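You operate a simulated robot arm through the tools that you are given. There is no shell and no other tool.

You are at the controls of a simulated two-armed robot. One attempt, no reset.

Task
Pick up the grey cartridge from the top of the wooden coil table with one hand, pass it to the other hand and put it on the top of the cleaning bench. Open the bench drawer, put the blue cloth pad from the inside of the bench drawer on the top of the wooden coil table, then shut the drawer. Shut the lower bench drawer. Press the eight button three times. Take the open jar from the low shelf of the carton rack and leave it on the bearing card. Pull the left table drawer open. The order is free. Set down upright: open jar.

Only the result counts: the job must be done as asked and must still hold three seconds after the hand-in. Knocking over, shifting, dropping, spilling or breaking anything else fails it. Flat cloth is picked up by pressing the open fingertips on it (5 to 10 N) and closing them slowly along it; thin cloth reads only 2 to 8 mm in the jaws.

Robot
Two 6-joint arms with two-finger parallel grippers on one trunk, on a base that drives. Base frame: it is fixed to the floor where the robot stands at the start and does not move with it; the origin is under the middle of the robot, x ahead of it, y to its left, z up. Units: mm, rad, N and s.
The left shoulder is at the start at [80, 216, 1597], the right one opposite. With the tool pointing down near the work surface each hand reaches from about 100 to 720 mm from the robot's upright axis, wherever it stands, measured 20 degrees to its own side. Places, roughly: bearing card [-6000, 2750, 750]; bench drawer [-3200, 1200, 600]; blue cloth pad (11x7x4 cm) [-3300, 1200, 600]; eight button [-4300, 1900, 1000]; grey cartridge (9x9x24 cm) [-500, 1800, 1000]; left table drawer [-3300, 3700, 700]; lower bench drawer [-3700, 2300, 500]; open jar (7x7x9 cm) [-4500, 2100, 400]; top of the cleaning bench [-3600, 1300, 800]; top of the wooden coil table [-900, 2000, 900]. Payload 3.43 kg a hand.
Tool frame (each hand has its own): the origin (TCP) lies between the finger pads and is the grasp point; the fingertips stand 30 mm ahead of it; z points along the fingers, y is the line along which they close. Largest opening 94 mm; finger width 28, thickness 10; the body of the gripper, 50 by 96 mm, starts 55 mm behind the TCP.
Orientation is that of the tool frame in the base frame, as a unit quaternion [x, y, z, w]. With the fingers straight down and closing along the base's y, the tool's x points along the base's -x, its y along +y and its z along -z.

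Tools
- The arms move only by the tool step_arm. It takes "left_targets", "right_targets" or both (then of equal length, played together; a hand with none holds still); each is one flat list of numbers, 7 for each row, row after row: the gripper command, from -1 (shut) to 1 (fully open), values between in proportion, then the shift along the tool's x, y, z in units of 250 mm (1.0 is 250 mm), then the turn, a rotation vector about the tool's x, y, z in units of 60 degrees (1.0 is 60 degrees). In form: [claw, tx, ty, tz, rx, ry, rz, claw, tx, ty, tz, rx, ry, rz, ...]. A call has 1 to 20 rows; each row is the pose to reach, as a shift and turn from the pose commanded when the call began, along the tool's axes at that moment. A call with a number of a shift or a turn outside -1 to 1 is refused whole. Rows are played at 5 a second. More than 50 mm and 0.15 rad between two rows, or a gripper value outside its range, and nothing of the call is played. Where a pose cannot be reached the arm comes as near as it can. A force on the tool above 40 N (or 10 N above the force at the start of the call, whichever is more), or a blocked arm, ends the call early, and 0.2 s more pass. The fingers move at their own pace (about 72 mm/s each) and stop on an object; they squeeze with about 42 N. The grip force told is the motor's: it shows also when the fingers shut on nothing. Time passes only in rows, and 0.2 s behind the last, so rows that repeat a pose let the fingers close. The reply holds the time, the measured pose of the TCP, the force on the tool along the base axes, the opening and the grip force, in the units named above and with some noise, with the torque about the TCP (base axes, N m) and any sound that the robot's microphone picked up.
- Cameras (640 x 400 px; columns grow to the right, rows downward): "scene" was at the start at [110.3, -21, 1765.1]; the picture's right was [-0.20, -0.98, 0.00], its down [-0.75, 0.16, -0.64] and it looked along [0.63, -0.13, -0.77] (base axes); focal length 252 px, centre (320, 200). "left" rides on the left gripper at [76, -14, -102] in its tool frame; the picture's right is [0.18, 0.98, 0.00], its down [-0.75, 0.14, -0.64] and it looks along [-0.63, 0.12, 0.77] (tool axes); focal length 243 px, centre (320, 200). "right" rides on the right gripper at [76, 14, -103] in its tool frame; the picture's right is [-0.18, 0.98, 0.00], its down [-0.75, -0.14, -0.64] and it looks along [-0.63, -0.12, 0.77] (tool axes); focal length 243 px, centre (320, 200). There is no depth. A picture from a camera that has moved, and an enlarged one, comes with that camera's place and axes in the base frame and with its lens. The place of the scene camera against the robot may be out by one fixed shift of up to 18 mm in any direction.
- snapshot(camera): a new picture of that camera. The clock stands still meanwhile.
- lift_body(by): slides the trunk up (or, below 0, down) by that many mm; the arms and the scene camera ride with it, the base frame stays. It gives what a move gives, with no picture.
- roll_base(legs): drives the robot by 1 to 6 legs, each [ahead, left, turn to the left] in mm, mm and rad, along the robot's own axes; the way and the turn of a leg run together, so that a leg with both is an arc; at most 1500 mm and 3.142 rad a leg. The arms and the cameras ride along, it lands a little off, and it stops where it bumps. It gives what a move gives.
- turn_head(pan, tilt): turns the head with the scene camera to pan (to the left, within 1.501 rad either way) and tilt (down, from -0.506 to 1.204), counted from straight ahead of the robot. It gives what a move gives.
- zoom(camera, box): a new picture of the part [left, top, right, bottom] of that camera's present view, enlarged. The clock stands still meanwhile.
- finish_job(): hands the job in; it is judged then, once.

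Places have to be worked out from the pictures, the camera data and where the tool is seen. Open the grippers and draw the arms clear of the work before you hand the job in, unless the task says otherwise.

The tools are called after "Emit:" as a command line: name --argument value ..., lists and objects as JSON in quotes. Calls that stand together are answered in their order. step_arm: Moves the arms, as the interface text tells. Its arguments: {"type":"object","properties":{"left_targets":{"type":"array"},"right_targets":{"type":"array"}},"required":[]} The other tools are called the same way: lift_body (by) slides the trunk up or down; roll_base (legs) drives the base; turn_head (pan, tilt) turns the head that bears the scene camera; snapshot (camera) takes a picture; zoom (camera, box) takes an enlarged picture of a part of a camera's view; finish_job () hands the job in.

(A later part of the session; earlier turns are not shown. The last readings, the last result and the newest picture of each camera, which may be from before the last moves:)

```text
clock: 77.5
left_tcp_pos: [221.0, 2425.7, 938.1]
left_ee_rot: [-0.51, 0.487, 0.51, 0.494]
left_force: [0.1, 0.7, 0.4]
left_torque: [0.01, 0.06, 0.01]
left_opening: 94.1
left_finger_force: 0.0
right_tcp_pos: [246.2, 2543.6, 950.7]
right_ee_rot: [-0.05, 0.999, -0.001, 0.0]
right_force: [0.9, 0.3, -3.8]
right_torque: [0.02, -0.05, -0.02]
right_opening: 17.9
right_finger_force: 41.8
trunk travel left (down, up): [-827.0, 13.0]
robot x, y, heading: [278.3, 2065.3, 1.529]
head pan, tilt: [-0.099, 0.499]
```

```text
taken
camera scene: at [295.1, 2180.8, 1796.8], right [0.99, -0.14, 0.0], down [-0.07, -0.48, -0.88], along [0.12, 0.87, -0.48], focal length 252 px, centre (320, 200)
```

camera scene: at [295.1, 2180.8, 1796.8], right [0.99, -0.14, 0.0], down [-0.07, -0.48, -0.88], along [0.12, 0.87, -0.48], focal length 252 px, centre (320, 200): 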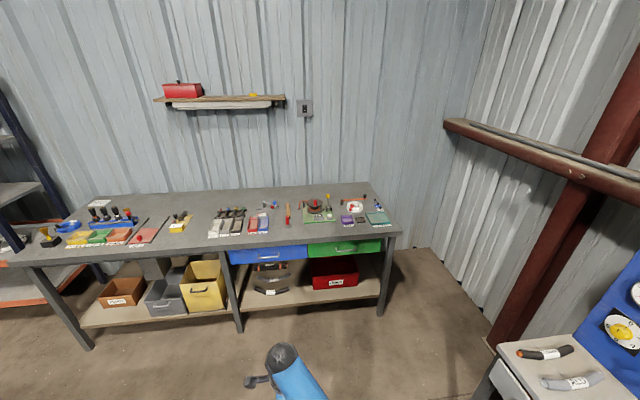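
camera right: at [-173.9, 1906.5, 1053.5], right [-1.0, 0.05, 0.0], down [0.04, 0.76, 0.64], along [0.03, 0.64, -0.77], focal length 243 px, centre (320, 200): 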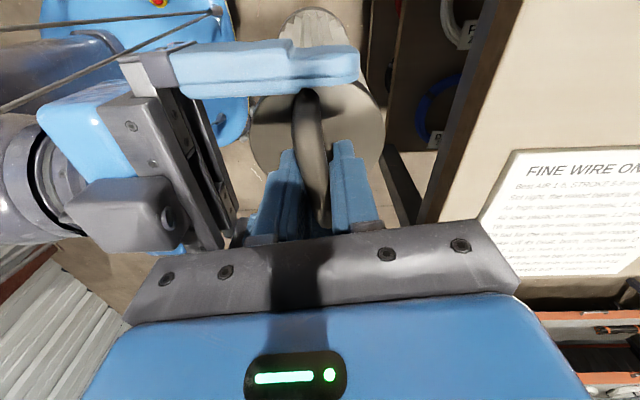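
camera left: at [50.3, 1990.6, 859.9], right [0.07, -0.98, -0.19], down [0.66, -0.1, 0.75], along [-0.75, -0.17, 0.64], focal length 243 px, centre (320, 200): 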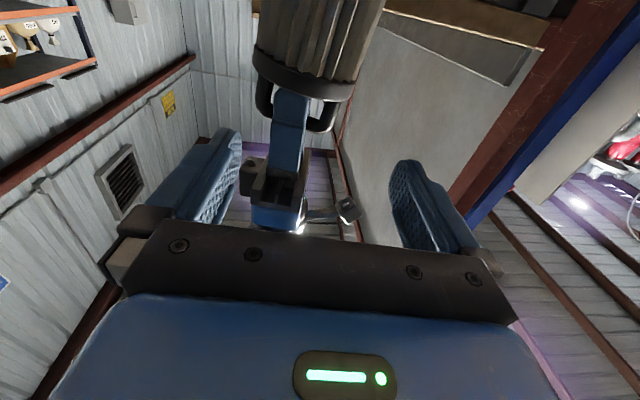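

The first call was refused for length, so the robot only turned to face +y. That works: I reverse 1490 mm southward along the way I came.

Emit:
roll_base --legs '[[-1490, -60, 0], [0, 0, 1.6]]'

Emit:
turn_head --pan -0.2 --tilt 0.4

Emit:
snapshot --camera "scene"

```text
clock: 88.7
left_tcp_pos: [-72.7, 507.7, 937.9]
left_ee_rot: [-0.704, -0.029, 0.709, -0.024]
left_force: [0.2, 0.0, -1.0]
left_torque: [0.01, 0.0, -0.01]
left_opening: 94.0
left_finger_force: 0.0
right_tcp_pos: [-190.4, 529.9, 949.8]
right_ee_rot: [0.753, -0.658, 0.001, -0.001]
right_force: [-0.6, 0.0, -3.2]
right_torque: [0.03, -0.01, 0.01]
right_opening: 17.6
right_finger_force: 42.3
trunk travel left (down, up): [-827.0, 13.0]
robot x, y, heading: [288.1, 574.2, 3.135]
head pan, tilt: [-0.099, 0.499]
```

```text
clock: 89.4
left_tcp_pos: [-73.5, 504.0, 937.9]
left_ee_rot: [-0.705, -0.03, 0.708, -0.026]
left_force: [-0.6, -0.7, 0.3]
left_torque: [0.01, 0.01, 0.0]
left_opening: 93.9
left_finger_force: 0.1
right_tcp_pos: [-189.9, 529.8, 949.6]
right_ee_rot: [0.753, -0.658, 0.001, 0.0]
right_force: [-0.8, 0.3, -2.9]
right_torque: [0.02, 0.02, -0.03]
right_opening: 17.9
right_finger_force: 42.0
trunk travel left (down, up): [-827.0, 13.0]
robot x, y, heading: [284.4, 575.1, 3.132]
head pan, tilt: [-0.201, 0.4]
```

```text
taken
camera scene: at [169.4, 589.1, 1806.0], right [0.21, 0.98, 0.0], down [0.38, -0.08, -0.92], along [-0.9, 0.19, -0.39], focal length 252 px, centre (320, 200)
```

scene: 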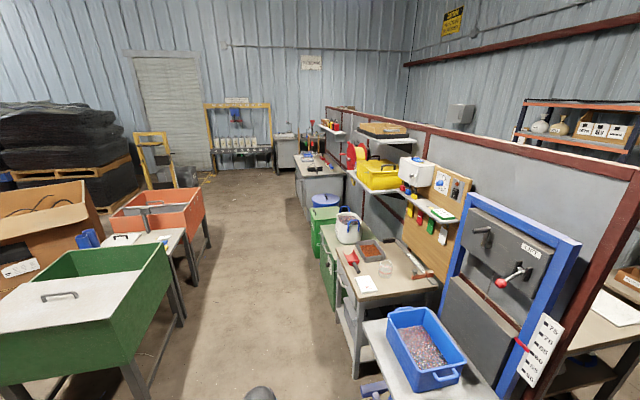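

The aisle is clear (y from about -250 to 1000). I drive along y≈430 toward the cleaning bench.

Emit:
roll_base --legs '[[1490, 150, 0.01], [1300, 0, 0]]'

Emit:
turn_head --pan -0.7 --tilt 0.55

Emit:
snapshot --camera "scene"

```text
clock: 102.7
left_tcp_pos: [-2815.7, 320.9, 938.4]
left_ee_rot: [-0.704, -0.041, 0.708, -0.036]
left_force: [0.6, 0.0, 0.8]
left_torque: [-0.02, 0.01, -0.02]
left_opening: 93.8
left_finger_force: 0.0
right_tcp_pos: [-2933.0, 340.4, 951.3]
right_ee_rot: [0.764, -0.646, 0.0, -0.001]
right_force: [0.5, -0.9, -2.8]
right_torque: [0.07, 0.01, 0.01]
right_opening: 17.7
right_finger_force: 42.1
trunk travel left (down, up): [-827.0, 13.0]
robot x, y, heading: [-2460.9, 401.1, -3.118]
head pan, tilt: [-0.201, 0.4]
```

```text
clock: 103.7
left_tcp_pos: [-2815.3, 321.1, 938.4]
left_ee_rot: [-0.704, -0.043, 0.708, -0.039]
left_force: [-1.0, -0.4, -0.2]
left_torque: [-0.01, -0.02, -0.03]
left_opening: 93.9
left_finger_force: 0.1
right_tcp_pos: [-2935.1, 340.7, 951.1]
right_ee_rot: [0.764, -0.645, 0.0, -0.001]
right_force: [1.0, 0.5, -2.4]
right_torque: [0.05, 0.01, 0.02]
right_opening: 17.7
right_finger_force: 41.8
trunk travel left (down, up): [-827.0, 13.0]
robot x, y, heading: [-2456.4, 399.6, -3.113]
head pan, tilt: [-0.7, 0.55]
```

```text
taken
camera scene: at [-2555.0, 452.7, 1792.3], right [0.62, 0.78, 0.0], down [0.41, -0.33, -0.85], along [-0.67, 0.53, -0.52], focal length 252 px, centre (320, 200)
```

scene: 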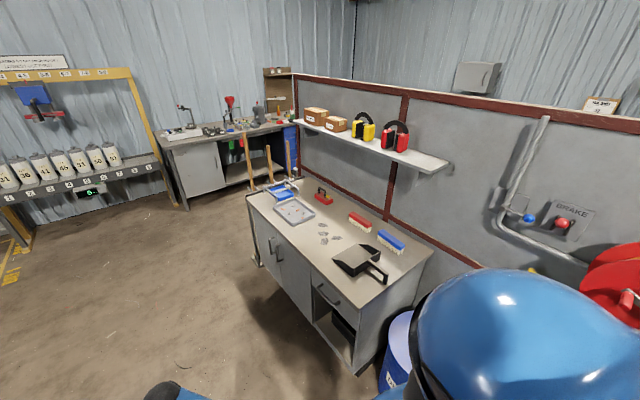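

The cleaning bench is in view: dustpan, brushes, clumps, tray on top, and the drawer with handle at the right front. I zoom to find free space and details.

Emit:
zoom --camera "scene" --box '[230, 150, 450, 288]'

Emit:
zoom --camera "scene" --box '[240, 230, 440, 390]'

```text
2.90 times, centred on (340, 219) of scene
camera zoom: at [-2555.0, 452.7, 1792.3], right [0.62, 0.78, 0.0], down [0.41, -0.33, -0.85], along [-0.67, 0.53, -0.52], focal length 730 px, centre (262, 145)
```

zoom: 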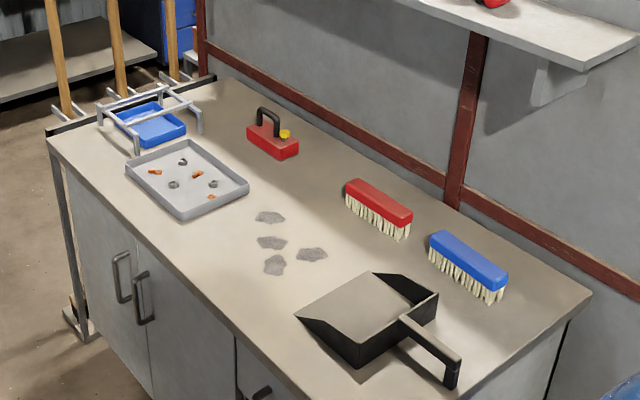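

```text
2.50 times, centred on (340, 310) of scene
camera zoom: at [-2555.0, 452.7, 1792.3], right [0.62, 0.78, 0.0], down [0.41, -0.33, -0.85], along [-0.67, 0.53, -0.52], focal length 629 px, centre (270, -75)
```

zoom: 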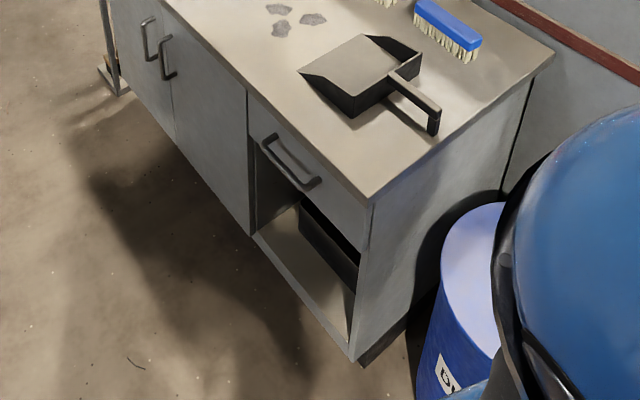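

Free space exists on the bench top around (-3490, 1085), between the tray and the dustpan. I drive to stand in front of it, then turn to face +y.

Emit:
roll_base --legs '[[1134, -32, 0], [0, 0, -1.6]]'

Emit:
turn_head --pan -0.1 --tilt 0.75

Emit:
snapshot --camera "scene"

```text
clock: 113.3
left_tcp_pos: [-3636.3, 758.2, 938.0]
left_ee_rot: [0.52, -0.477, -0.52, -0.482]
left_force: [0.1, -0.9, 0.2]
left_torque: [-0.01, 0.03, 0.0]
left_opening: 93.8
left_finger_force: 0.1
right_tcp_pos: [-3612.4, 875.0, 951.6]
right_ee_rot: [-0.067, 0.998, -0.001, 0.0]
right_force: [0.4, 0.4, -4.2]
right_torque: [0.02, -0.05, -0.01]
right_opening: 17.7
right_finger_force: 42.0
trunk travel left (down, up): [-827.0, 13.0]
robot x, y, heading: [-3563.1, 396.1, 1.564]
head pan, tilt: [-0.7, 0.55]
```

```text
clock: 114.3
left_tcp_pos: [-3636.8, 758.3, 938.1]
left_ee_rot: [0.52, -0.475, -0.52, -0.483]
left_force: [0.2, -0.2, 0.1]
left_torque: [0.05, -0.01, 0.02]
left_opening: 94.0
left_finger_force: 0.0
right_tcp_pos: [-3612.3, 874.3, 951.2]
right_ee_rot: [-0.067, 0.998, -0.001, 0.0]
right_force: [-0.2, -0.6, -3.1]
right_torque: [0.01, -0.05, 0.02]
right_opening: 18.0
right_finger_force: 41.8
trunk travel left (down, up): [-827.0, 13.0]
robot x, y, heading: [-3568.3, 398.3, 1.565]
head pan, tilt: [-0.099, 0.75]
```

```text
taken
camera scene: at [-3552.5, 505.6, 1774.9], right [0.99, -0.11, 0.0], down [-0.07, -0.68, -0.73], along [0.08, 0.73, -0.68], focal length 252 px, centre (320, 200)
```

scene: 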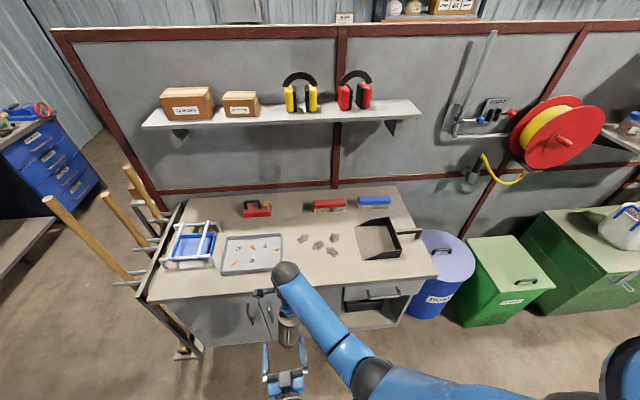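

Triangulation gives the bench top z≈810, front edge y≈1010. I raise the cartridge first, extending a little.

Emit:
step_arm --right_targets '[-1, 0, 0.03, -0.1, 0, 0, 0, -1, 0, 0.06, -0.2, 0, 0, 0, -1, 0, 0.09, -0.3, 0, 0, 0, -1, 0, 0.12, -0.4, 0, 0, 0, -1, 0, 0.16, -0.52, 0, 0, 0]'

```text
clock: 115.5
left_tcp_pos: [-3636.6, 757.8, 937.3]
left_ee_rot: [0.519, -0.477, -0.519, -0.483]
left_force: [-0.4, -0.2, -0.7]
left_torque: [0.02, 0.0, -0.02]
left_opening: 93.9
left_finger_force: 0.0
right_tcp_pos: [-3617.2, 915.0, 1080.8]
right_ee_rot: [-0.068, 0.998, -0.001, -0.001]
right_force: [-0.2, -0.3, -3.2]
right_torque: [0.01, -0.07, 0.02]
right_opening: 17.8
right_finger_force: 41.8
trunk travel left (down, up): [-827.0, 13.0]
robot x, y, heading: [-3568.0, 395.4, 1.567]
head pan, tilt: [-0.099, 0.75]
```

At z=1081 with spare reach. I drive the base 80 mm ahead and then move the cartridge over the free spot.

Emit:
roll_base --legs '[[80, 0, 0]]'

Emit:
step_arm --right_targets '[-1, -0.05, 0.03, -0.05, 0, 0, 0, -1, -0.15, 0.09, -0.1, 0, 0, 0, -1, -0.25, 0.15, -0.1, 0, 0, 0, -1, -0.35, 0.21, -0.1, 0, 0, 0, -1, -0.43, 0.26, -0.1, 0, 0, 0, -1, -0.515, 0.314, -0.1, 0, 0, 0, -1, -0.515, 0.314, -0.1, 0, 0, 0]'

Emit:
snapshot --camera "scene"

Emit:
snapshot --camera "right"

```text
clock: 116.5
left_tcp_pos: [-3637.0, 828.2, 941.6]
left_ee_rot: [-0.518, 0.473, 0.522, 0.485]
left_force: [0.4, -0.8, 0.7]
left_torque: [-0.01, 0.05, -0.02]
left_opening: 93.8
left_finger_force: 0.1
right_tcp_pos: [-3616.5, 982.7, 1085.5]
right_ee_rot: [-0.067, 0.998, 0.004, 0.001]
right_force: [0.9, -0.7, -3.2]
right_torque: [0.0, -0.06, -0.01]
right_opening: 18.0
right_finger_force: 42.3
trunk travel left (down, up): [-827.0, 13.0]
robot x, y, heading: [-3566.6, 473.9, 1.565]
head pan, tilt: [-0.099, 0.75]
```

```text
clock: 118.1
left_tcp_pos: [-3636.5, 837.8, 939.1]
left_ee_rot: [0.521, -0.475, -0.52, -0.482]
left_force: [0.2, 0.2, 0.8]
left_torque: [-0.01, -0.02, -0.01]
left_opening: 94.0
left_finger_force: 0.1
right_tcp_pos: [-3496.4, 1088.8, 1104.6]
right_ee_rot: [-0.067, 0.998, -0.002, -0.001]
right_force: [-0.5, 1.2, -2.4]
right_torque: [-0.02, -0.05, 0.0]
right_opening: 17.9
right_finger_force: 42.1
right hand out of reach, approached as far as the arm can: row 2
trunk travel left (down, up): [-827.0, 13.0]
robot x, y, heading: [-3563.4, 473.8, 1.565]
head pan, tilt: [-0.099, 0.75]
```

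```text
taken
camera scene: at [-3551.9, 585.2, 1774.8], right [0.99, -0.11, 0.0], down [-0.07, -0.68, -0.73], along [0.08, 0.73, -0.68], focal length 252 px, centre (320, 200)
```

scene: 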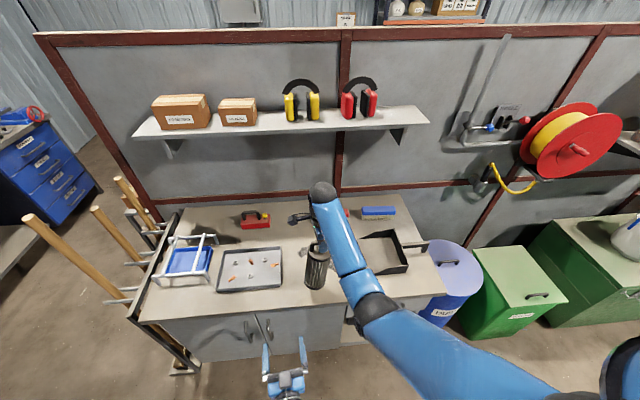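

```text
taken
camera right: at [-3574.1, 1092.3, 1207.1], right [0.05, 1.0, 0.0], down [0.77, -0.04, 0.64], along [0.64, -0.03, -0.77], focal length 243 px, centre (320, 200)
```

right: 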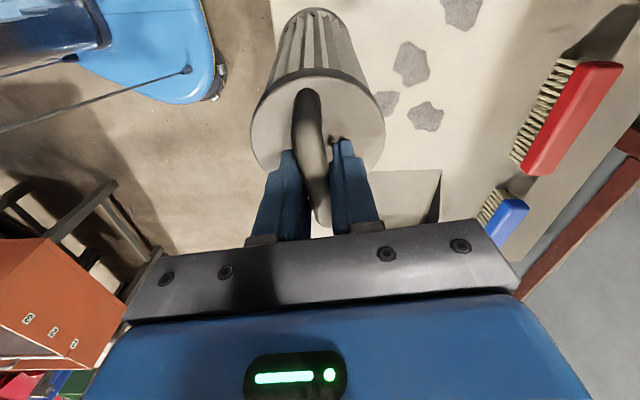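

The cartridge hangs just behind the front edge (edge y≈1027). I shift it 19 mm further in and lower it to near the bench.

Emit:
step_arm --right_targets '[-1, 0.014, 0.078, 0, 0, 0, 0, -1, 0.014, 0.078, 0.08, 0, 0, 0, -1, 0.014, 0.078, 0.16, 0, 0, 0, -1, 0.014, 0.078, 0.18, 0, 0, 0]'

Emit:
zoom --camera "scene" --box '[250, 210, 410, 310]'

```text
clock: 119.1
left_tcp_pos: [-3635.1, 835.1, 938.3]
left_ee_rot: [0.52, -0.477, -0.52, -0.482]
left_force: [-0.3, 0.1, 0.6]
left_torque: [-0.02, -0.04, 0.02]
left_opening: 94.0
left_finger_force: 0.0
right_tcp_pos: [-3503.1, 1107.7, 1059.3]
right_ee_rot: [-0.067, 0.998, -0.001, 0.0]
right_force: [0.2, -1.0, -3.9]
right_torque: [-0.01, -0.03, 0.02]
right_opening: 18.0
right_finger_force: 42.1
trunk travel left (down, up): [-827.0, 13.0]
robot x, y, heading: [-3564.6, 476.8, 1.563]
head pan, tilt: [-0.099, 0.75]
```

```text
4.00 times, centred on (330, 260) of scene
camera zoom: at [-3552.0, 583.9, 1774.9], right [0.99, -0.11, 0.0], down [-0.07, -0.68, -0.73], along [0.08, 0.73, -0.68], focal length 1007 px, centre (280, -40)
```

zoom: 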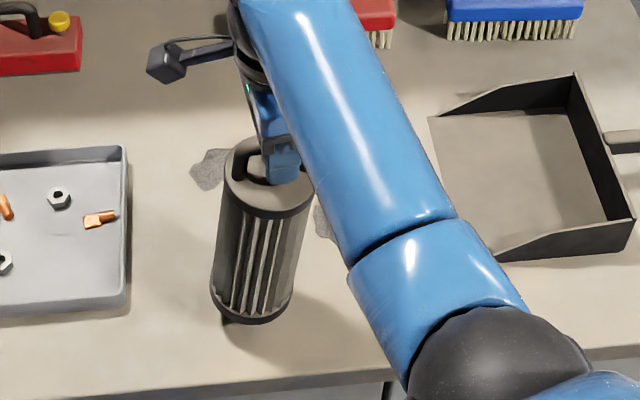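

A shadow shows it is still slightly above the bench. I lower in 4 mm steps watching the force.

Emit:
step_arm --right_targets '[-1, 0, 0, 0.016, 0, 0, 0, -1, 0, 0, 0.032, 0, 0, 0, -1, 0, 0, 0.048, 0, 0, 0, -1, 0, 0, 0.064, 0, 0, 0]'

```text
clock: 120.1
left_tcp_pos: [-3635.4, 836.6, 938.3]
left_ee_rot: [0.52, -0.475, -0.52, -0.483]
left_force: [0.5, -0.3, 0.1]
left_torque: [0.0, -0.02, 0.0]
left_opening: 94.2
left_finger_force: 0.1
right_tcp_pos: [-3505.0, 1107.2, 1044.6]
right_ee_rot: [-0.068, 0.998, -0.001, 0.0]
right_force: [0.0, 0.9, -2.7]
right_torque: [0.02, -0.09, 0.0]
right_opening: 17.8
right_finger_force: 41.8
trunk travel left (down, up): [-827.0, 13.0]
robot x, y, heading: [-3567.0, 474.6, 1.569]
head pan, tilt: [-0.099, 0.75]
```

No contact yet at 1045. I continue down in 3 mm steps.

Emit:
step_arm --right_targets '[-1, 0, 0, 0.012, 0, 0, 0, -1, 0, 0, 0.024, 0, 0, 0, -1, 0, 0, 0.036, 0, 0, 0]'

Emit:
zoom --camera "scene" --box '[250, 210, 410, 310]'

```text
clock: 120.9
left_tcp_pos: [-3636.5, 836.6, 937.3]
left_ee_rot: [0.519, -0.477, -0.519, -0.483]
left_force: [0.0, -0.2, 0.8]
left_torque: [-0.04, 0.01, -0.02]
left_opening: 93.9
left_finger_force: 0.0
right_tcp_pos: [-3504.1, 1107.1, 1034.5]
right_ee_rot: [-0.067, 0.998, 0.0, 0.0]
right_force: [0.8, 1.0, -3.2]
right_torque: [0.01, -0.06, -0.01]
right_opening: 17.9
right_finger_force: 41.6
trunk travel left (down, up): [-827.0, 13.0]
robot x, y, heading: [-3565.5, 472.8, 1.565]
head pan, tilt: [-0.099, 0.75]
```

```text
4.00 times, centred on (330, 260) of scene
camera zoom: at [-3551.9, 584.1, 1774.9], right [0.99, -0.11, 0.0], down [-0.07, -0.68, -0.73], along [0.08, 0.73, -0.68], focal length 1007 px, centre (280, -40)
```

zoom: 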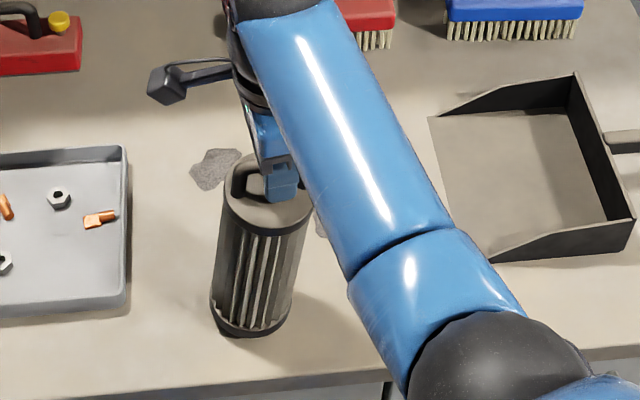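

Still floating; continue down.

Emit:
step_arm --right_targets '[-1, 0, 0, 0.012, 0, 0, 0, -1, 0, 0, 0.024, 0, 0, 0, -1, 0, 0, 0.036, 0, 0, 0]'

Emit:
step_arm --right_targets '[-1, 0, 0, 0.012, 0, 0, 0, -1, 0, 0, 0.024, 0, 0, 0]'

Emit:
zoom --camera "scene" --box '[250, 210, 410, 310]'

```text
clock: 121.7
left_tcp_pos: [-3636.4, 834.6, 938.1]
left_ee_rot: [-0.519, 0.476, 0.52, 0.483]
left_force: [0.4, -0.2, -1.0]
left_torque: [-0.03, -0.02, -0.01]
left_opening: 93.7
left_finger_force: 0.1
right_tcp_pos: [-3504.7, 1106.0, 1028.3]
right_ee_rot: [-0.068, 0.998, 0.0, 0.0]
right_force: [-0.5, -0.2, 3.1]
right_torque: [0.17, -0.06, 0.0]
right_opening: 17.9
right_finger_force: 42.0
trunk travel left (down, up): [-827.0, 13.0]
robot x, y, heading: [-3566.2, 477.7, 1.568]
head pan, tilt: [-0.099, 0.75]
```

```text
clock: 122.3
left_tcp_pos: [-3635.4, 833.1, 941.1]
left_ee_rot: [-0.519, 0.474, 0.521, 0.483]
left_force: [0.3, 0.5, -0.4]
left_torque: [0.01, -0.01, 0.0]
left_opening: 93.9
left_finger_force: 0.0
right_tcp_pos: [-3507.1, 1103.8, 1026.6]
right_ee_rot: [-0.067, 0.998, 0.004, -0.001]
right_force: [-2.1, -1.5, 29.3]
right_torque: [0.02, -0.15, 0.01]
right_opening: 18.2
right_finger_force: 41.8
trunk travel left (down, up): [-827.0, 13.0]
robot x, y, heading: [-3565.5, 477.1, 1.562]
head pan, tilt: [-0.099, 0.75]
```

```text
4.00 times, centred on (330, 260) of scene
camera zoom: at [-3552.9, 576.6, 1775.8], right [0.99, -0.11, 0.0], down [-0.07, -0.68, -0.73], along [0.08, 0.73, -0.68], focal length 1007 px, centre (280, -40)
```

zoom: 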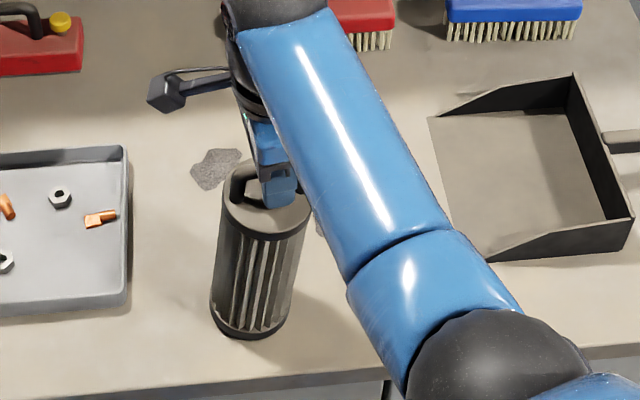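

Contact at TCP z≈1028 (29 N). I unload by 3 mm and open the right hand.

Emit:
step_arm --right_targets '[-1, 0, 0, -0.014, 0, 0, 0, -1, 0, 0, -0.014, 0, 0, 0, -0.5, 0, 0, -0.014, 0, 0, 0, -0.2, 0, 0, -0.014, 0, 0, 0, -0.2, 0, 0, -0.014, 0, 0, 0]'

Emit:
snapshot --camera "right"

```text
clock: 123.5
left_tcp_pos: [-3636.1, 833.5, 939.7]
left_ee_rot: [-0.52, 0.476, 0.52, 0.482]
left_force: [-0.1, 0.3, 0.6]
left_torque: [0.0, 0.0, 0.0]
left_opening: 93.8
left_finger_force: 0.0
right_tcp_pos: [-3503.6, 1104.9, 1022.8]
right_ee_rot: [-0.068, 0.998, -0.002, 0.0]
right_force: [-1.6, -0.5, 6.6]
right_torque: [-0.14, 0.12, 0.0]
right_opening: 37.7
right_finger_force: 0.1
trunk travel left (down, up): [-827.0, 13.0]
robot x, y, heading: [-3564.2, 478.8, 1.564]
head pan, tilt: [-0.099, 0.75]
```

```text
taken
camera right: at [-3582.3, 1108.9, 1125.8], right [0.05, 1.0, 0.0], down [0.76, -0.04, 0.64], along [0.64, -0.03, -0.77], focal length 243 px, centre (320, 200)
```

right: 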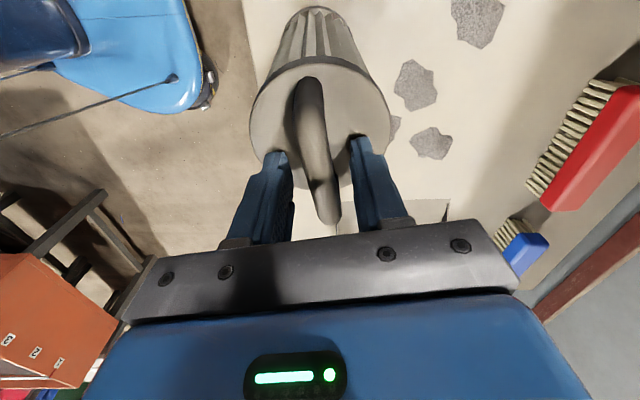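

Released; the fingertips rest lightly on the disc. I lift the right hand straight up clear.

Emit:
step_arm --right_targets '[-0.2, 0, 0, -0.04, 0, 0, 0, -0.1, 0, 0, -0.12, 0, 0, 0, -0.1, 0, 0, -0.22, 0, 0, 0, -0.1, 0, 0, -0.32, 0, 0, 0]'

Emit:
snapshot --camera "right"

Emit:
snapshot --camera "scene"

```text
clock: 124.5
left_tcp_pos: [-3636.0, 836.5, 938.1]
left_ee_rot: [-0.52, 0.477, 0.52, 0.482]
left_force: [0.2, -0.6, -0.4]
left_torque: [-0.03, 0.02, -0.02]
left_opening: 94.0
left_finger_force: 0.1
right_tcp_pos: [-3501.7, 1107.1, 1103.3]
right_ee_rot: [-0.068, 0.998, -0.001, 0.0]
right_force: [-0.9, 0.3, -0.4]
right_torque: [0.01, -0.01, 0.02]
right_opening: 42.0
right_finger_force: 0.0
trunk travel left (down, up): [-827.0, 13.0]
robot x, y, heading: [-3568.2, 475.4, 1.562]
head pan, tilt: [-0.099, 0.75]
```

```text
taken
camera right: at [-3581.2, 1110.0, 1205.9], right [0.05, 1.0, 0.0], down [0.77, -0.04, 0.64], along [0.64, -0.03, -0.77], focal length 243 px, centre (320, 200)
```

right: 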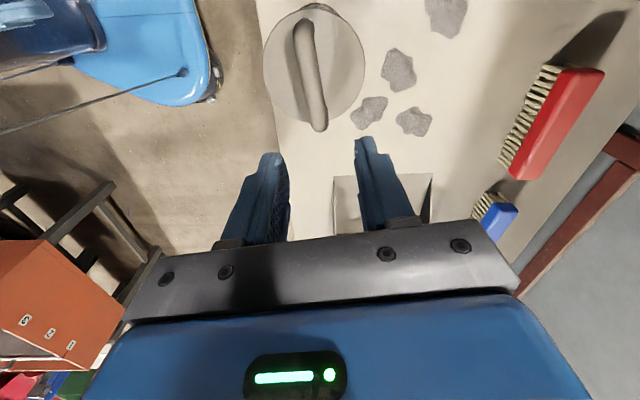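

```text
taken
camera scene: at [-3551.9, 583.7, 1774.8], right [0.99, -0.11, 0.0], down [-0.07, -0.68, -0.73], along [0.08, 0.73, -0.68], focal length 252 px, centre (320, 200)
```

scene: 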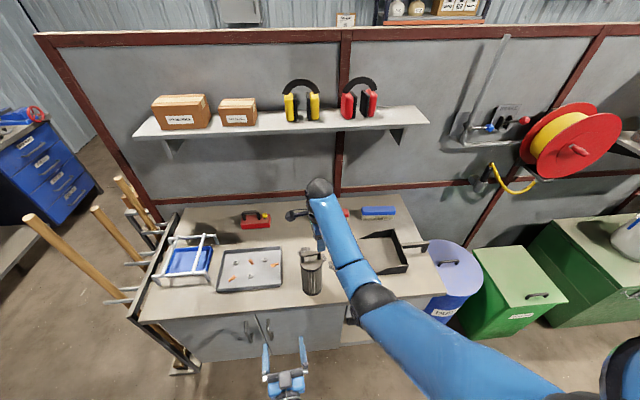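

The cartridge stands safely on the bench. I retract the right hand away from the bench at height, then look at the drawer handle.

Emit:
step_arm --right_targets '[0, 0, -0.16, 0, 0, 0, 0, 0, 0, -0.32, 0, 0, 0, 0, 0, 0, -0.48, 0, 0, 0, 0, 0, 0, -0.64, 0, 0, 0, 0, 0, 0, -0.8, 0.1, 0, 0, 0, 0, 0, -0.96, 0.2, 0, 0, 0]'

Emit:
roll_base --legs '[[-60, -390, 0]]'

Emit:
turn_head --pan 0.0 --tilt 0.85

Emit:
snapshot --camera "scene"

```text
clock: 125.9
left_tcp_pos: [-3635.7, 833.5, 938.7]
left_ee_rot: [-0.519, 0.475, 0.521, 0.483]
left_force: [0.5, -0.7, 0.4]
left_torque: [-0.01, 0.02, 0.01]
left_opening: 94.1
left_finger_force: 0.0
right_tcp_pos: [-3471.9, 865.4, 1029.6]
right_ee_rot: [-0.068, 0.998, 0.001, -0.002]
right_force: [0.9, -0.5, -0.6]
right_torque: [0.0, 0.03, 0.02]
right_opening: 46.9
right_finger_force: 0.1
right hand out of reach, approached as far as the arm can: row 2, 3, 4, 5, 6
trunk travel left (down, up): [-827.0, 13.0]
robot x, y, heading: [-3564.6, 475.1, 1.564]
head pan, tilt: [-0.099, 0.75]
```

```text
clock: 128.4
left_tcp_pos: [-3255.9, 775.1, 937.7]
left_ee_rot: [0.521, -0.475, -0.52, -0.483]
left_force: [-0.5, 0.2, 0.0]
left_torque: [0.03, 0.03, -0.02]
left_opening: 93.7
left_finger_force: 0.1
right_tcp_pos: [-3093.1, 807.9, 1030.4]
right_ee_rot: [-0.07, 0.998, 0.0, 0.001]
right_force: [-0.2, -0.2, -0.2]
right_torque: [0.0, -0.01, -0.02]
right_opening: 47.2
right_finger_force: 0.0
trunk travel left (down, up): [-827.0, 13.0]
robot x, y, heading: [-3184.7, 416.4, 1.566]
head pan, tilt: [-0.099, 0.75]
```

```text
clock: 129.0
left_tcp_pos: [-3254.8, 775.4, 938.5]
left_ee_rot: [0.522, -0.475, -0.521, -0.481]
left_force: [-0.1, -0.5, 0.6]
left_torque: [-0.03, 0.02, 0.0]
left_opening: 94.0
left_finger_force: 0.1
right_tcp_pos: [-3091.2, 807.9, 1030.3]
right_ee_rot: [-0.07, 0.998, 0.0, 0.001]
right_force: [0.3, 0.5, 0.3]
right_torque: [0.03, 0.03, -0.04]
right_opening: 46.8
right_finger_force: 0.1
trunk travel left (down, up): [-827.0, 13.0]
robot x, y, heading: [-3184.2, 411.7, 1.566]
head pan, tilt: [0.0, 0.85]
```

```text
taken
camera scene: at [-3179.3, 518.1, 1766.9], right [1.0, 0.0, 0.0], down [0.0, -0.75, -0.66], along [0.0, 0.66, -0.75], focal length 252 px, centre (320, 200)
```

scene: 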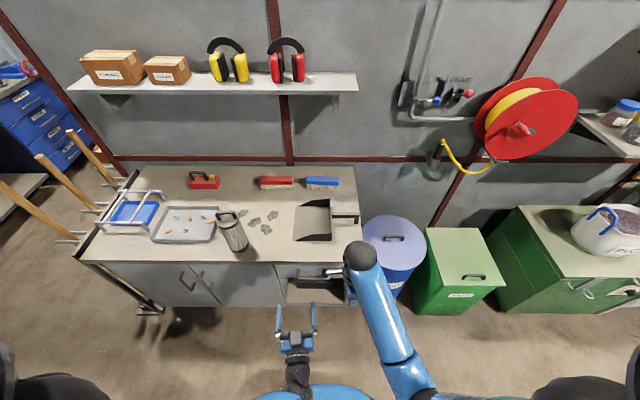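

I zoom on the drawer region.

Emit:
zoom --camera "scene" --box '[240, 220, 400, 320]'

Emit:
snapshot --camera "left"

```text
4.00 times, centred on (320, 270) of scene
camera zoom: at [-3179.3, 518.1, 1766.9], right [1.0, 0.0, 0.0], down [0.0, -0.75, -0.66], along [0.0, 0.66, -0.75], focal length 1007 px, centre (320, -80)
```

zoom: 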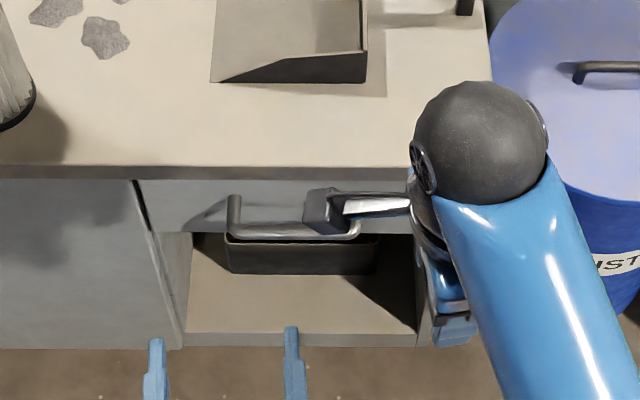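

```text
taken
camera left: at [-3233.1, 675.3, 862.3], right [-0.98, -0.08, -0.19], down [-0.09, -0.66, 0.75], along [-0.19, 0.75, 0.63], focal length 243 px, centre (320, 200)
```

left: 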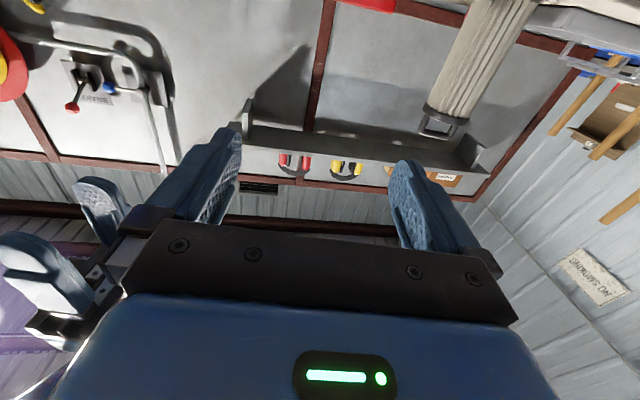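

The handle bar seems about 140 mm wide, centred near x≈-3205, y≈1005, z≈680. I lower the trunk by 450 to view the drawer front squarely.

Emit:
lift_body --by -450

Emit:
turn_head --pan 0.0 --tilt 0.75

Emit:
snapshot --camera "scene"

```text
refused: -450 is not a number from -400 to 400
```

```text
clock: 129.7
left_tcp_pos: [-3254.6, 773.9, 938.5]
left_ee_rot: [0.521, -0.476, -0.521, -0.481]
left_force: [-0.1, -0.6, 0.6]
left_torque: [-0.01, 0.0, 0.03]
left_opening: 93.9
left_finger_force: 0.1
right_tcp_pos: [-3090.6, 806.8, 1029.5]
right_ee_rot: [-0.07, 0.998, 0.001, 0.0]
right_force: [0.3, 0.3, 0.4]
right_torque: [0.01, 0.02, 0.0]
right_opening: 46.9
right_finger_force: 0.0
trunk travel left (down, up): [-827.0, 13.0]
robot x, y, heading: [-3182.5, 416.7, 1.568]
head pan, tilt: [0.0, 0.75]
```

```text
taken
camera scene: at [-3178.2, 522.4, 1774.9], right [1.0, 0.0, 0.0], down [0.0, -0.68, -0.73], along [0.0, 0.73, -0.68], focal length 252 px, centre (320, 200)
```

scene: 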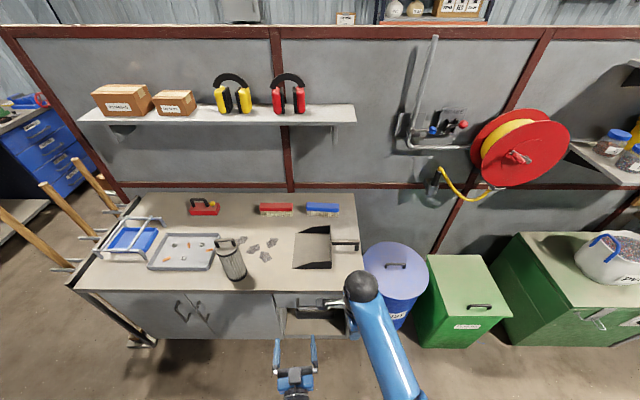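

The limit is 400 per call, so I lower by 400.

Emit:
lift_body --by -400

Emit:
snapshot --camera "scene"

Emit:
zoom --camera "scene" --box '[220, 200, 420, 325]'

```text
clock: 133.5
left_tcp_pos: [-3254.2, 774.0, 540.1]
left_ee_rot: [0.521, -0.474, -0.52, -0.483]
left_force: [-0.1, 0.5, -0.7]
left_torque: [0.0, 0.01, 0.0]
left_opening: 93.8
left_finger_force: 0.1
right_tcp_pos: [-3089.9, 808.1, 629.2]
right_ee_rot: [-0.07, 0.998, 0.0, 0.001]
right_force: [-0.8, -0.5, 0.0]
right_torque: [-0.01, -0.02, 0.01]
right_opening: 47.0
right_finger_force: 0.1
trunk travel left (down, up): [-427.0, 413.0]
robot x, y, heading: [-3181.3, 416.5, 1.563]
head pan, tilt: [0.0, 0.75]
```

```text
taken
camera scene: at [-3177.6, 522.3, 1374.6], right [1.0, 0.0, 0.0], down [0.0, -0.68, -0.73], along [0.0, 0.73, -0.68], focal length 252 px, centre (320, 200)
```

scene: 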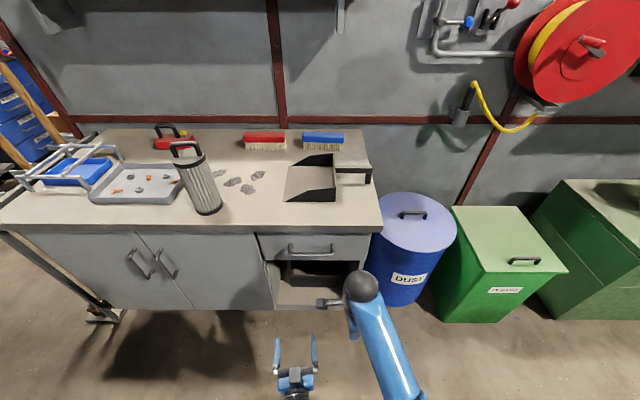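

```text
3.20 times, centred on (320, 262) of scene
camera zoom: at [-3177.6, 522.3, 1374.6], right [1.0, 0.0, 0.0], down [0.0, -0.68, -0.73], along [0.0, 0.73, -0.68], focal length 805 px, centre (320, 0)
```

zoom: 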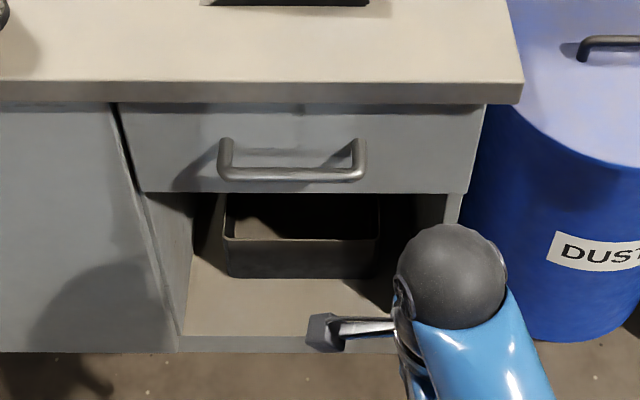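

The drawer handle bar triangulates to y≈1005, z≈679, x from -3280 to -3131. I roll the left hand so it closes vertically and move it toward the pre-grasp point in front of the bar.

Emit:
step_arm --left_targets '[1, -0.05, -0.03, 0, 0.013, 0, 0.125, 1, -0.1, -0.06, 0, 0.027, 0, 0.25, 1, -0.15, -0.09, 0, 0.04, 0, 0.375, 1, -0.2, -0.12, 0, 0.053, 0, 0.5, 1, -0.25, -0.15, 0, 0.067, 0, 0.625, 1, -0.3, -0.19, 0, 0.08, 0, 0.75]'

```text
clock: 134.8
left_tcp_pos: [-3248.9, 773.1, 548.0]
left_ee_rot: [-0.283, 0.673, 0.644, 0.228]
left_force: [-0.8, -0.1, 0.2]
left_torque: [-0.03, -0.01, -0.02]
left_opening: 93.8
left_finger_force: 0.1
right_tcp_pos: [-3090.5, 807.5, 631.1]
right_ee_rot: [-0.07, 0.998, 0.001, 0.0]
right_force: [0.0, -0.1, 0.0]
right_torque: [0.01, 0.0, 0.01]
right_opening: 47.0
right_finger_force: 0.1
trunk travel left (down, up): [-427.0, 413.0]
robot x, y, heading: [-3181.1, 413.6, 1.564]
head pan, tilt: [0.0, 0.75]
stopped in row 6 (left hand): the arm was blocked; the commanded pose is now the measured one
```

The left arm was blocked, likely folded against its own body. I look and then extend it forward first.

Emit:
turn_head --pan 0.2 --tilt 1.15

Emit:
snapshot --camera "scene"

Emit:
snapshot --camera "left"

```text
clock: 135.7
left_tcp_pos: [-3249.3, 771.5, 547.5]
left_ee_rot: [-0.286, 0.672, 0.643, 0.231]
left_force: [-1.3, -0.8, -0.1]
left_torque: [0.03, -0.02, -0.03]
left_opening: 94.0
left_finger_force: 0.1
right_tcp_pos: [-3090.3, 807.2, 629.3]
right_ee_rot: [-0.07, 0.998, 0.001, 0.0]
right_force: [0.1, 0.0, 0.1]
right_torque: [-0.01, 0.01, 0.01]
right_opening: 46.9
right_finger_force: 0.1
trunk travel left (down, up): [-427.0, 413.0]
robot x, y, heading: [-3180.9, 413.6, 1.563]
head pan, tilt: [0.201, 1.15]
```

```text
taken
camera scene: at [-3189.5, 497.9, 1346.4], right [0.98, 0.2, 0.0], down [0.18, -0.89, -0.41], along [-0.08, 0.4, -0.91], focal length 252 px, centre (320, 200)
```

scene: 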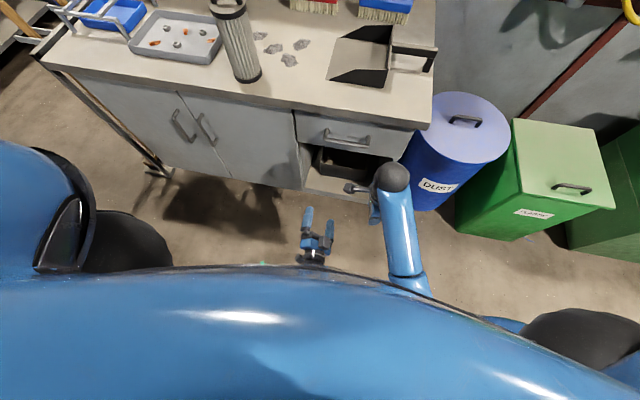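

```text
taken
camera left: at [-3290.4, 664.8, 493.3], right [-0.8, -0.01, 0.6], down [0.49, -0.57, 0.66], along [0.34, 0.82, 0.46], focal length 243 px, centre (320, 200)
```

left: 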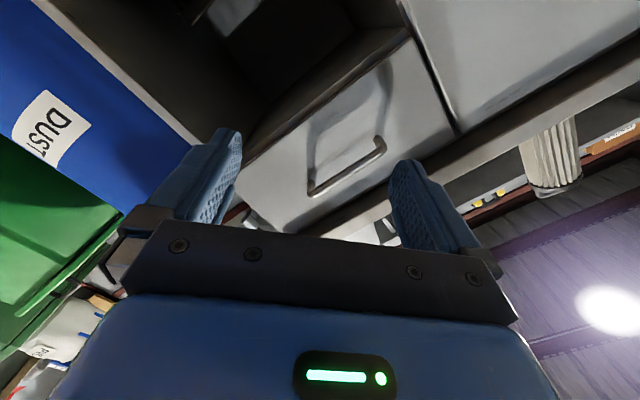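

The drawer front and handle are visible in the left camera. I extend the left hand forward, then rise and complete the roll to close vertically.

Emit:
step_arm --left_targets '[1, 0, 0, 0.14, 0, 0, 0, 1, 0, 0, 0.28, 0, 0, 0, 1, 0, 0, 0.4, 0, 0, 0, 1, -0.09, 0.046, 0.43, -0.007, -0.013, 0.119, 1, -0.18, 0.092, 0.46, -0.013, -0.025, 0.238, 1, -0.27, 0.138, 0.49, -0.02, -0.038, 0.357, 1, -0.36, 0.184, 0.52, -0.027, -0.05, 0.477, 1, -0.45, 0.23, 0.545, -0.033, -0.063, 0.596, 1, -0.536, 0.275, 0.568, -0.04, -0.076, 0.715]'

Emit:
snapshot --camera "left"

Emit:
turn_head --pan 0.0 --tilt 0.9

Emit:
snapshot --camera "scene"

```text
clock: 137.7
left_tcp_pos: [-3203.0, 923.4, 679.5]
left_ee_rot: [0.005, 0.707, 0.707, 0.003]
left_force: [-0.1, 0.3, -0.8]
left_torque: [0.02, 0.01, -0.01]
left_opening: 94.1
left_finger_force: 0.1
right_tcp_pos: [-3089.1, 807.2, 630.5]
right_ee_rot: [-0.069, 0.998, 0.0, 0.001]
right_force: [-0.3, 0.1, 0.5]
right_torque: [0.0, -0.03, 0.01]
right_opening: 47.1
right_finger_force: 0.1
trunk travel left (down, up): [-427.0, 413.0]
robot x, y, heading: [-3186.4, 417.8, 1.564]
head pan, tilt: [0.201, 1.15]
```

```text
taken
camera left: at [-3279.9, 824.2, 666.6], right [-0.18, 0.0, 0.98], down [0.75, -0.65, 0.14], along [0.64, 0.76, 0.12], focal length 243 px, centre (320, 200)
```

left: 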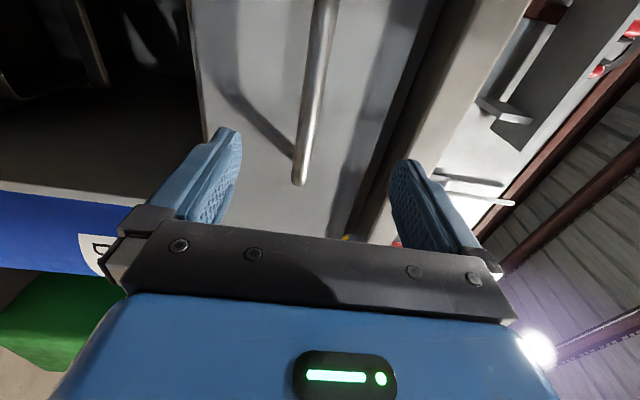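

```text
clock: 138.4
left_tcp_pos: [-3201.9, 924.9, 679.7]
left_ee_rot: [0.004, 0.707, 0.707, 0.004]
left_force: [0.2, -0.4, 0.4]
left_torque: [-0.02, 0.01, -0.01]
left_opening: 94.1
left_finger_force: 0.1
right_tcp_pos: [-3090.6, 808.2, 629.6]
right_ee_rot: [-0.07, 0.998, 0.0, 0.0]
right_force: [-0.4, 0.3, 0.3]
right_torque: [0.01, -0.01, -0.04]
right_opening: 46.9
right_finger_force: 0.0
trunk travel left (down, up): [-427.0, 413.0]
robot x, y, heading: [-3180.9, 413.3, 1.57]
head pan, tilt: [0.0, 0.901]
```

```text
taken
camera scene: at [-3177.7, 515.0, 1363.0], right [1.0, 0.0, 0.0], down [0.0, -0.78, -0.62], along [0.0, 0.62, -0.78], focal length 252 px, centre (320, 200)
```

scene: 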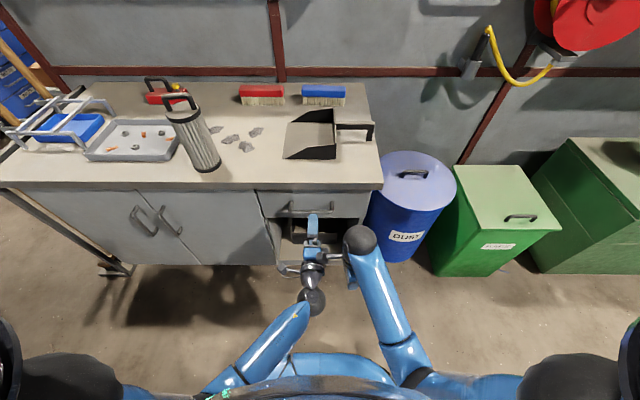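

The bar appears at z≈671. I lower 8 mm and advance so the fingers straddle it.

Emit:
step_arm --left_targets '[0.5, 0, -0.032, 0.1, 0, 0, 0, 0.3, 0, -0.032, 0.2, 0, 0, 0, 0.3, 0, -0.032, 0.29, 0, 0, 0]'

Emit:
snapshot --camera "left"

```text
clock: 139.2
left_tcp_pos: [-3201.1, 996.8, 670.8]
left_ee_rot: [0.005, 0.707, 0.707, 0.003]
left_force: [0.1, -0.2, 0.0]
left_torque: [-0.01, 0.01, 0.01]
left_opening: 61.2
left_finger_force: 0.0
right_tcp_pos: [-3090.2, 806.8, 628.2]
right_ee_rot: [-0.07, 0.998, 0.0, 0.0]
right_force: [-0.7, 0.4, -0.4]
right_torque: [-0.01, -0.02, 0.0]
right_opening: 47.1
right_finger_force: 0.0
trunk travel left (down, up): [-427.0, 413.0]
robot x, y, heading: [-3183.2, 416.7, 1.569]
head pan, tilt: [0.0, 0.901]
```

```text
taken
camera left: at [-3279.5, 897.2, 656.9], right [-0.18, 0.0, 0.98], down [0.75, -0.65, 0.14], along [0.64, 0.76, 0.12], focal length 243 px, centre (320, 200)
```

left: 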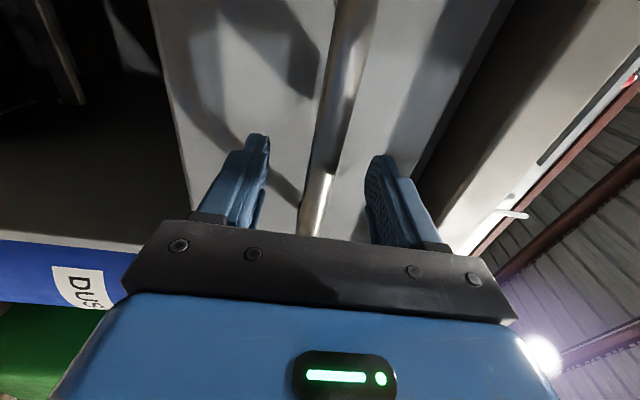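

The bar is between the fingers. I close and pull 100 mm with the arm.

Emit:
step_arm --left_targets '[-0.5, 0, 0, 0, 0, 0, 0, -1, 0, 0, 0, 0, 0, 0, -1, 0, 0, 0, 0, 0, 0, -1, 0, 0, -0.06, 0, 0, 0, -1, 0, 0, -0.12, 0, 0, 0, -1, 0, 0, -0.2, 0, 0, 0, -1, 0, 0, -0.3, 0, 0, 0, -1, 0, 0, -0.4, 0, 0, 0]'

Emit:
snapshot --camera "scene"

```text
clock: 141.1
left_tcp_pos: [-3203.4, 898.0, 670.3]
left_ee_rot: [0.004, 0.708, 0.706, 0.003]
left_force: [-10.9, -0.3, -2.7]
left_torque: [-0.03, -0.05, -0.37]
left_opening: 15.4
left_finger_force: 44.9
right_tcp_pos: [-3090.4, 807.3, 630.1]
right_ee_rot: [-0.07, 0.998, 0.0, 0.0]
right_force: [0.1, 0.1, -0.2]
right_torque: [0.0, 0.03, 0.02]
right_opening: 47.0
right_finger_force: 0.1
trunk travel left (down, up): [-427.0, 413.0]
robot x, y, heading: [-3183.7, 415.6, 1.569]
head pan, tilt: [0.0, 0.901]
```

```text
taken
camera scene: at [-3178.9, 514.9, 1363.0], right [1.0, 0.0, 0.0], down [0.0, -0.78, -0.62], along [0.0, 0.62, -0.78], focal length 252 px, centre (320, 200)
```

scene: 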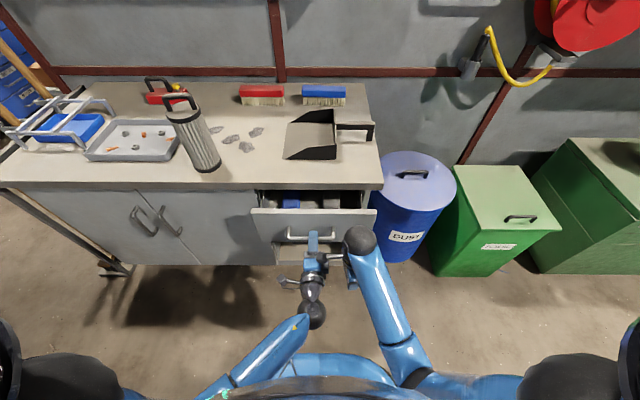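

The drawer slides and shows a blue item inside. I pull further by backing the base, which keeps the right hand clear of the drawer front.

Emit:
roll_base --legs '[[-110, 0, 0]]'

Emit:
snapshot --camera "scene"

```text
clock: 142.2
left_tcp_pos: [-3203.7, 787.2, 670.4]
left_ee_rot: [0.004, 0.708, 0.706, 0.003]
left_force: [-13.0, 3.0, -5.8]
left_torque: [-0.08, -0.01, -0.19]
left_opening: 15.8
left_finger_force: 44.7
right_tcp_pos: [-3092.6, 696.1, 629.6]
right_ee_rot: [-0.071, 0.997, -0.001, 0.0]
right_force: [-0.1, 0.1, -0.7]
right_torque: [-0.03, 0.01, 0.02]
right_opening: 47.0
right_finger_force: 0.1
trunk travel left (down, up): [-427.0, 413.0]
robot x, y, heading: [-3183.2, 301.5, 1.57]
head pan, tilt: [0.0, 0.901]
```

```text
taken
camera scene: at [-3180.0, 405.0, 1363.0], right [1.0, 0.0, 0.0], down [0.0, -0.78, -0.62], along [0.0, 0.62, -0.78], focal length 252 px, centre (320, 200)
```

scene: 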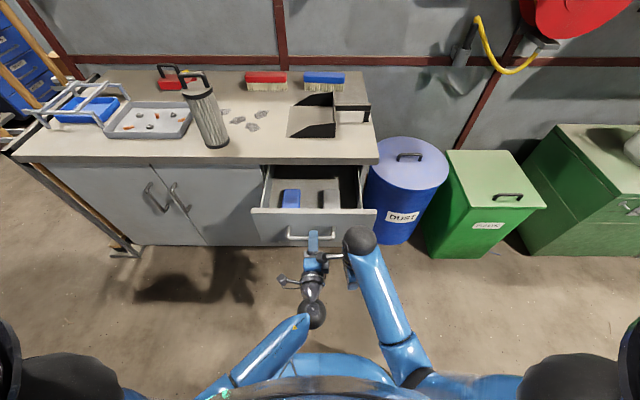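

The blue pad is visible inside the drawer. I zoom to see it and the drawer's opening.

Emit:
zoom --camera "scene" --box '[240, 150, 400, 250]'

```text
4.00 times, centred on (320, 200) of scene
camera zoom: at [-3180.0, 405.0, 1363.0], right [1.0, 0.0, 0.0], down [0.0, -0.78, -0.62], along [0.0, 0.62, -0.78], focal length 1007 px, centre (320, 200)
```

zoom: 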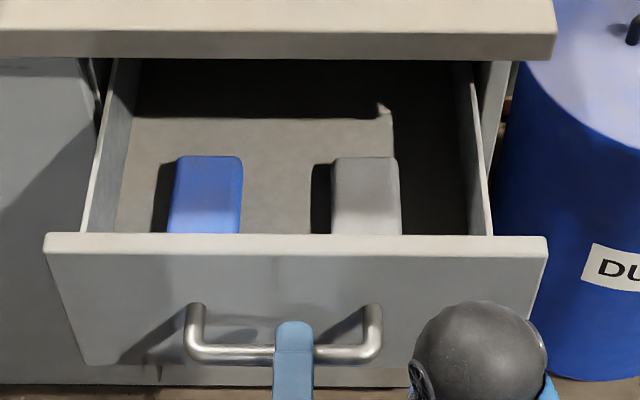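

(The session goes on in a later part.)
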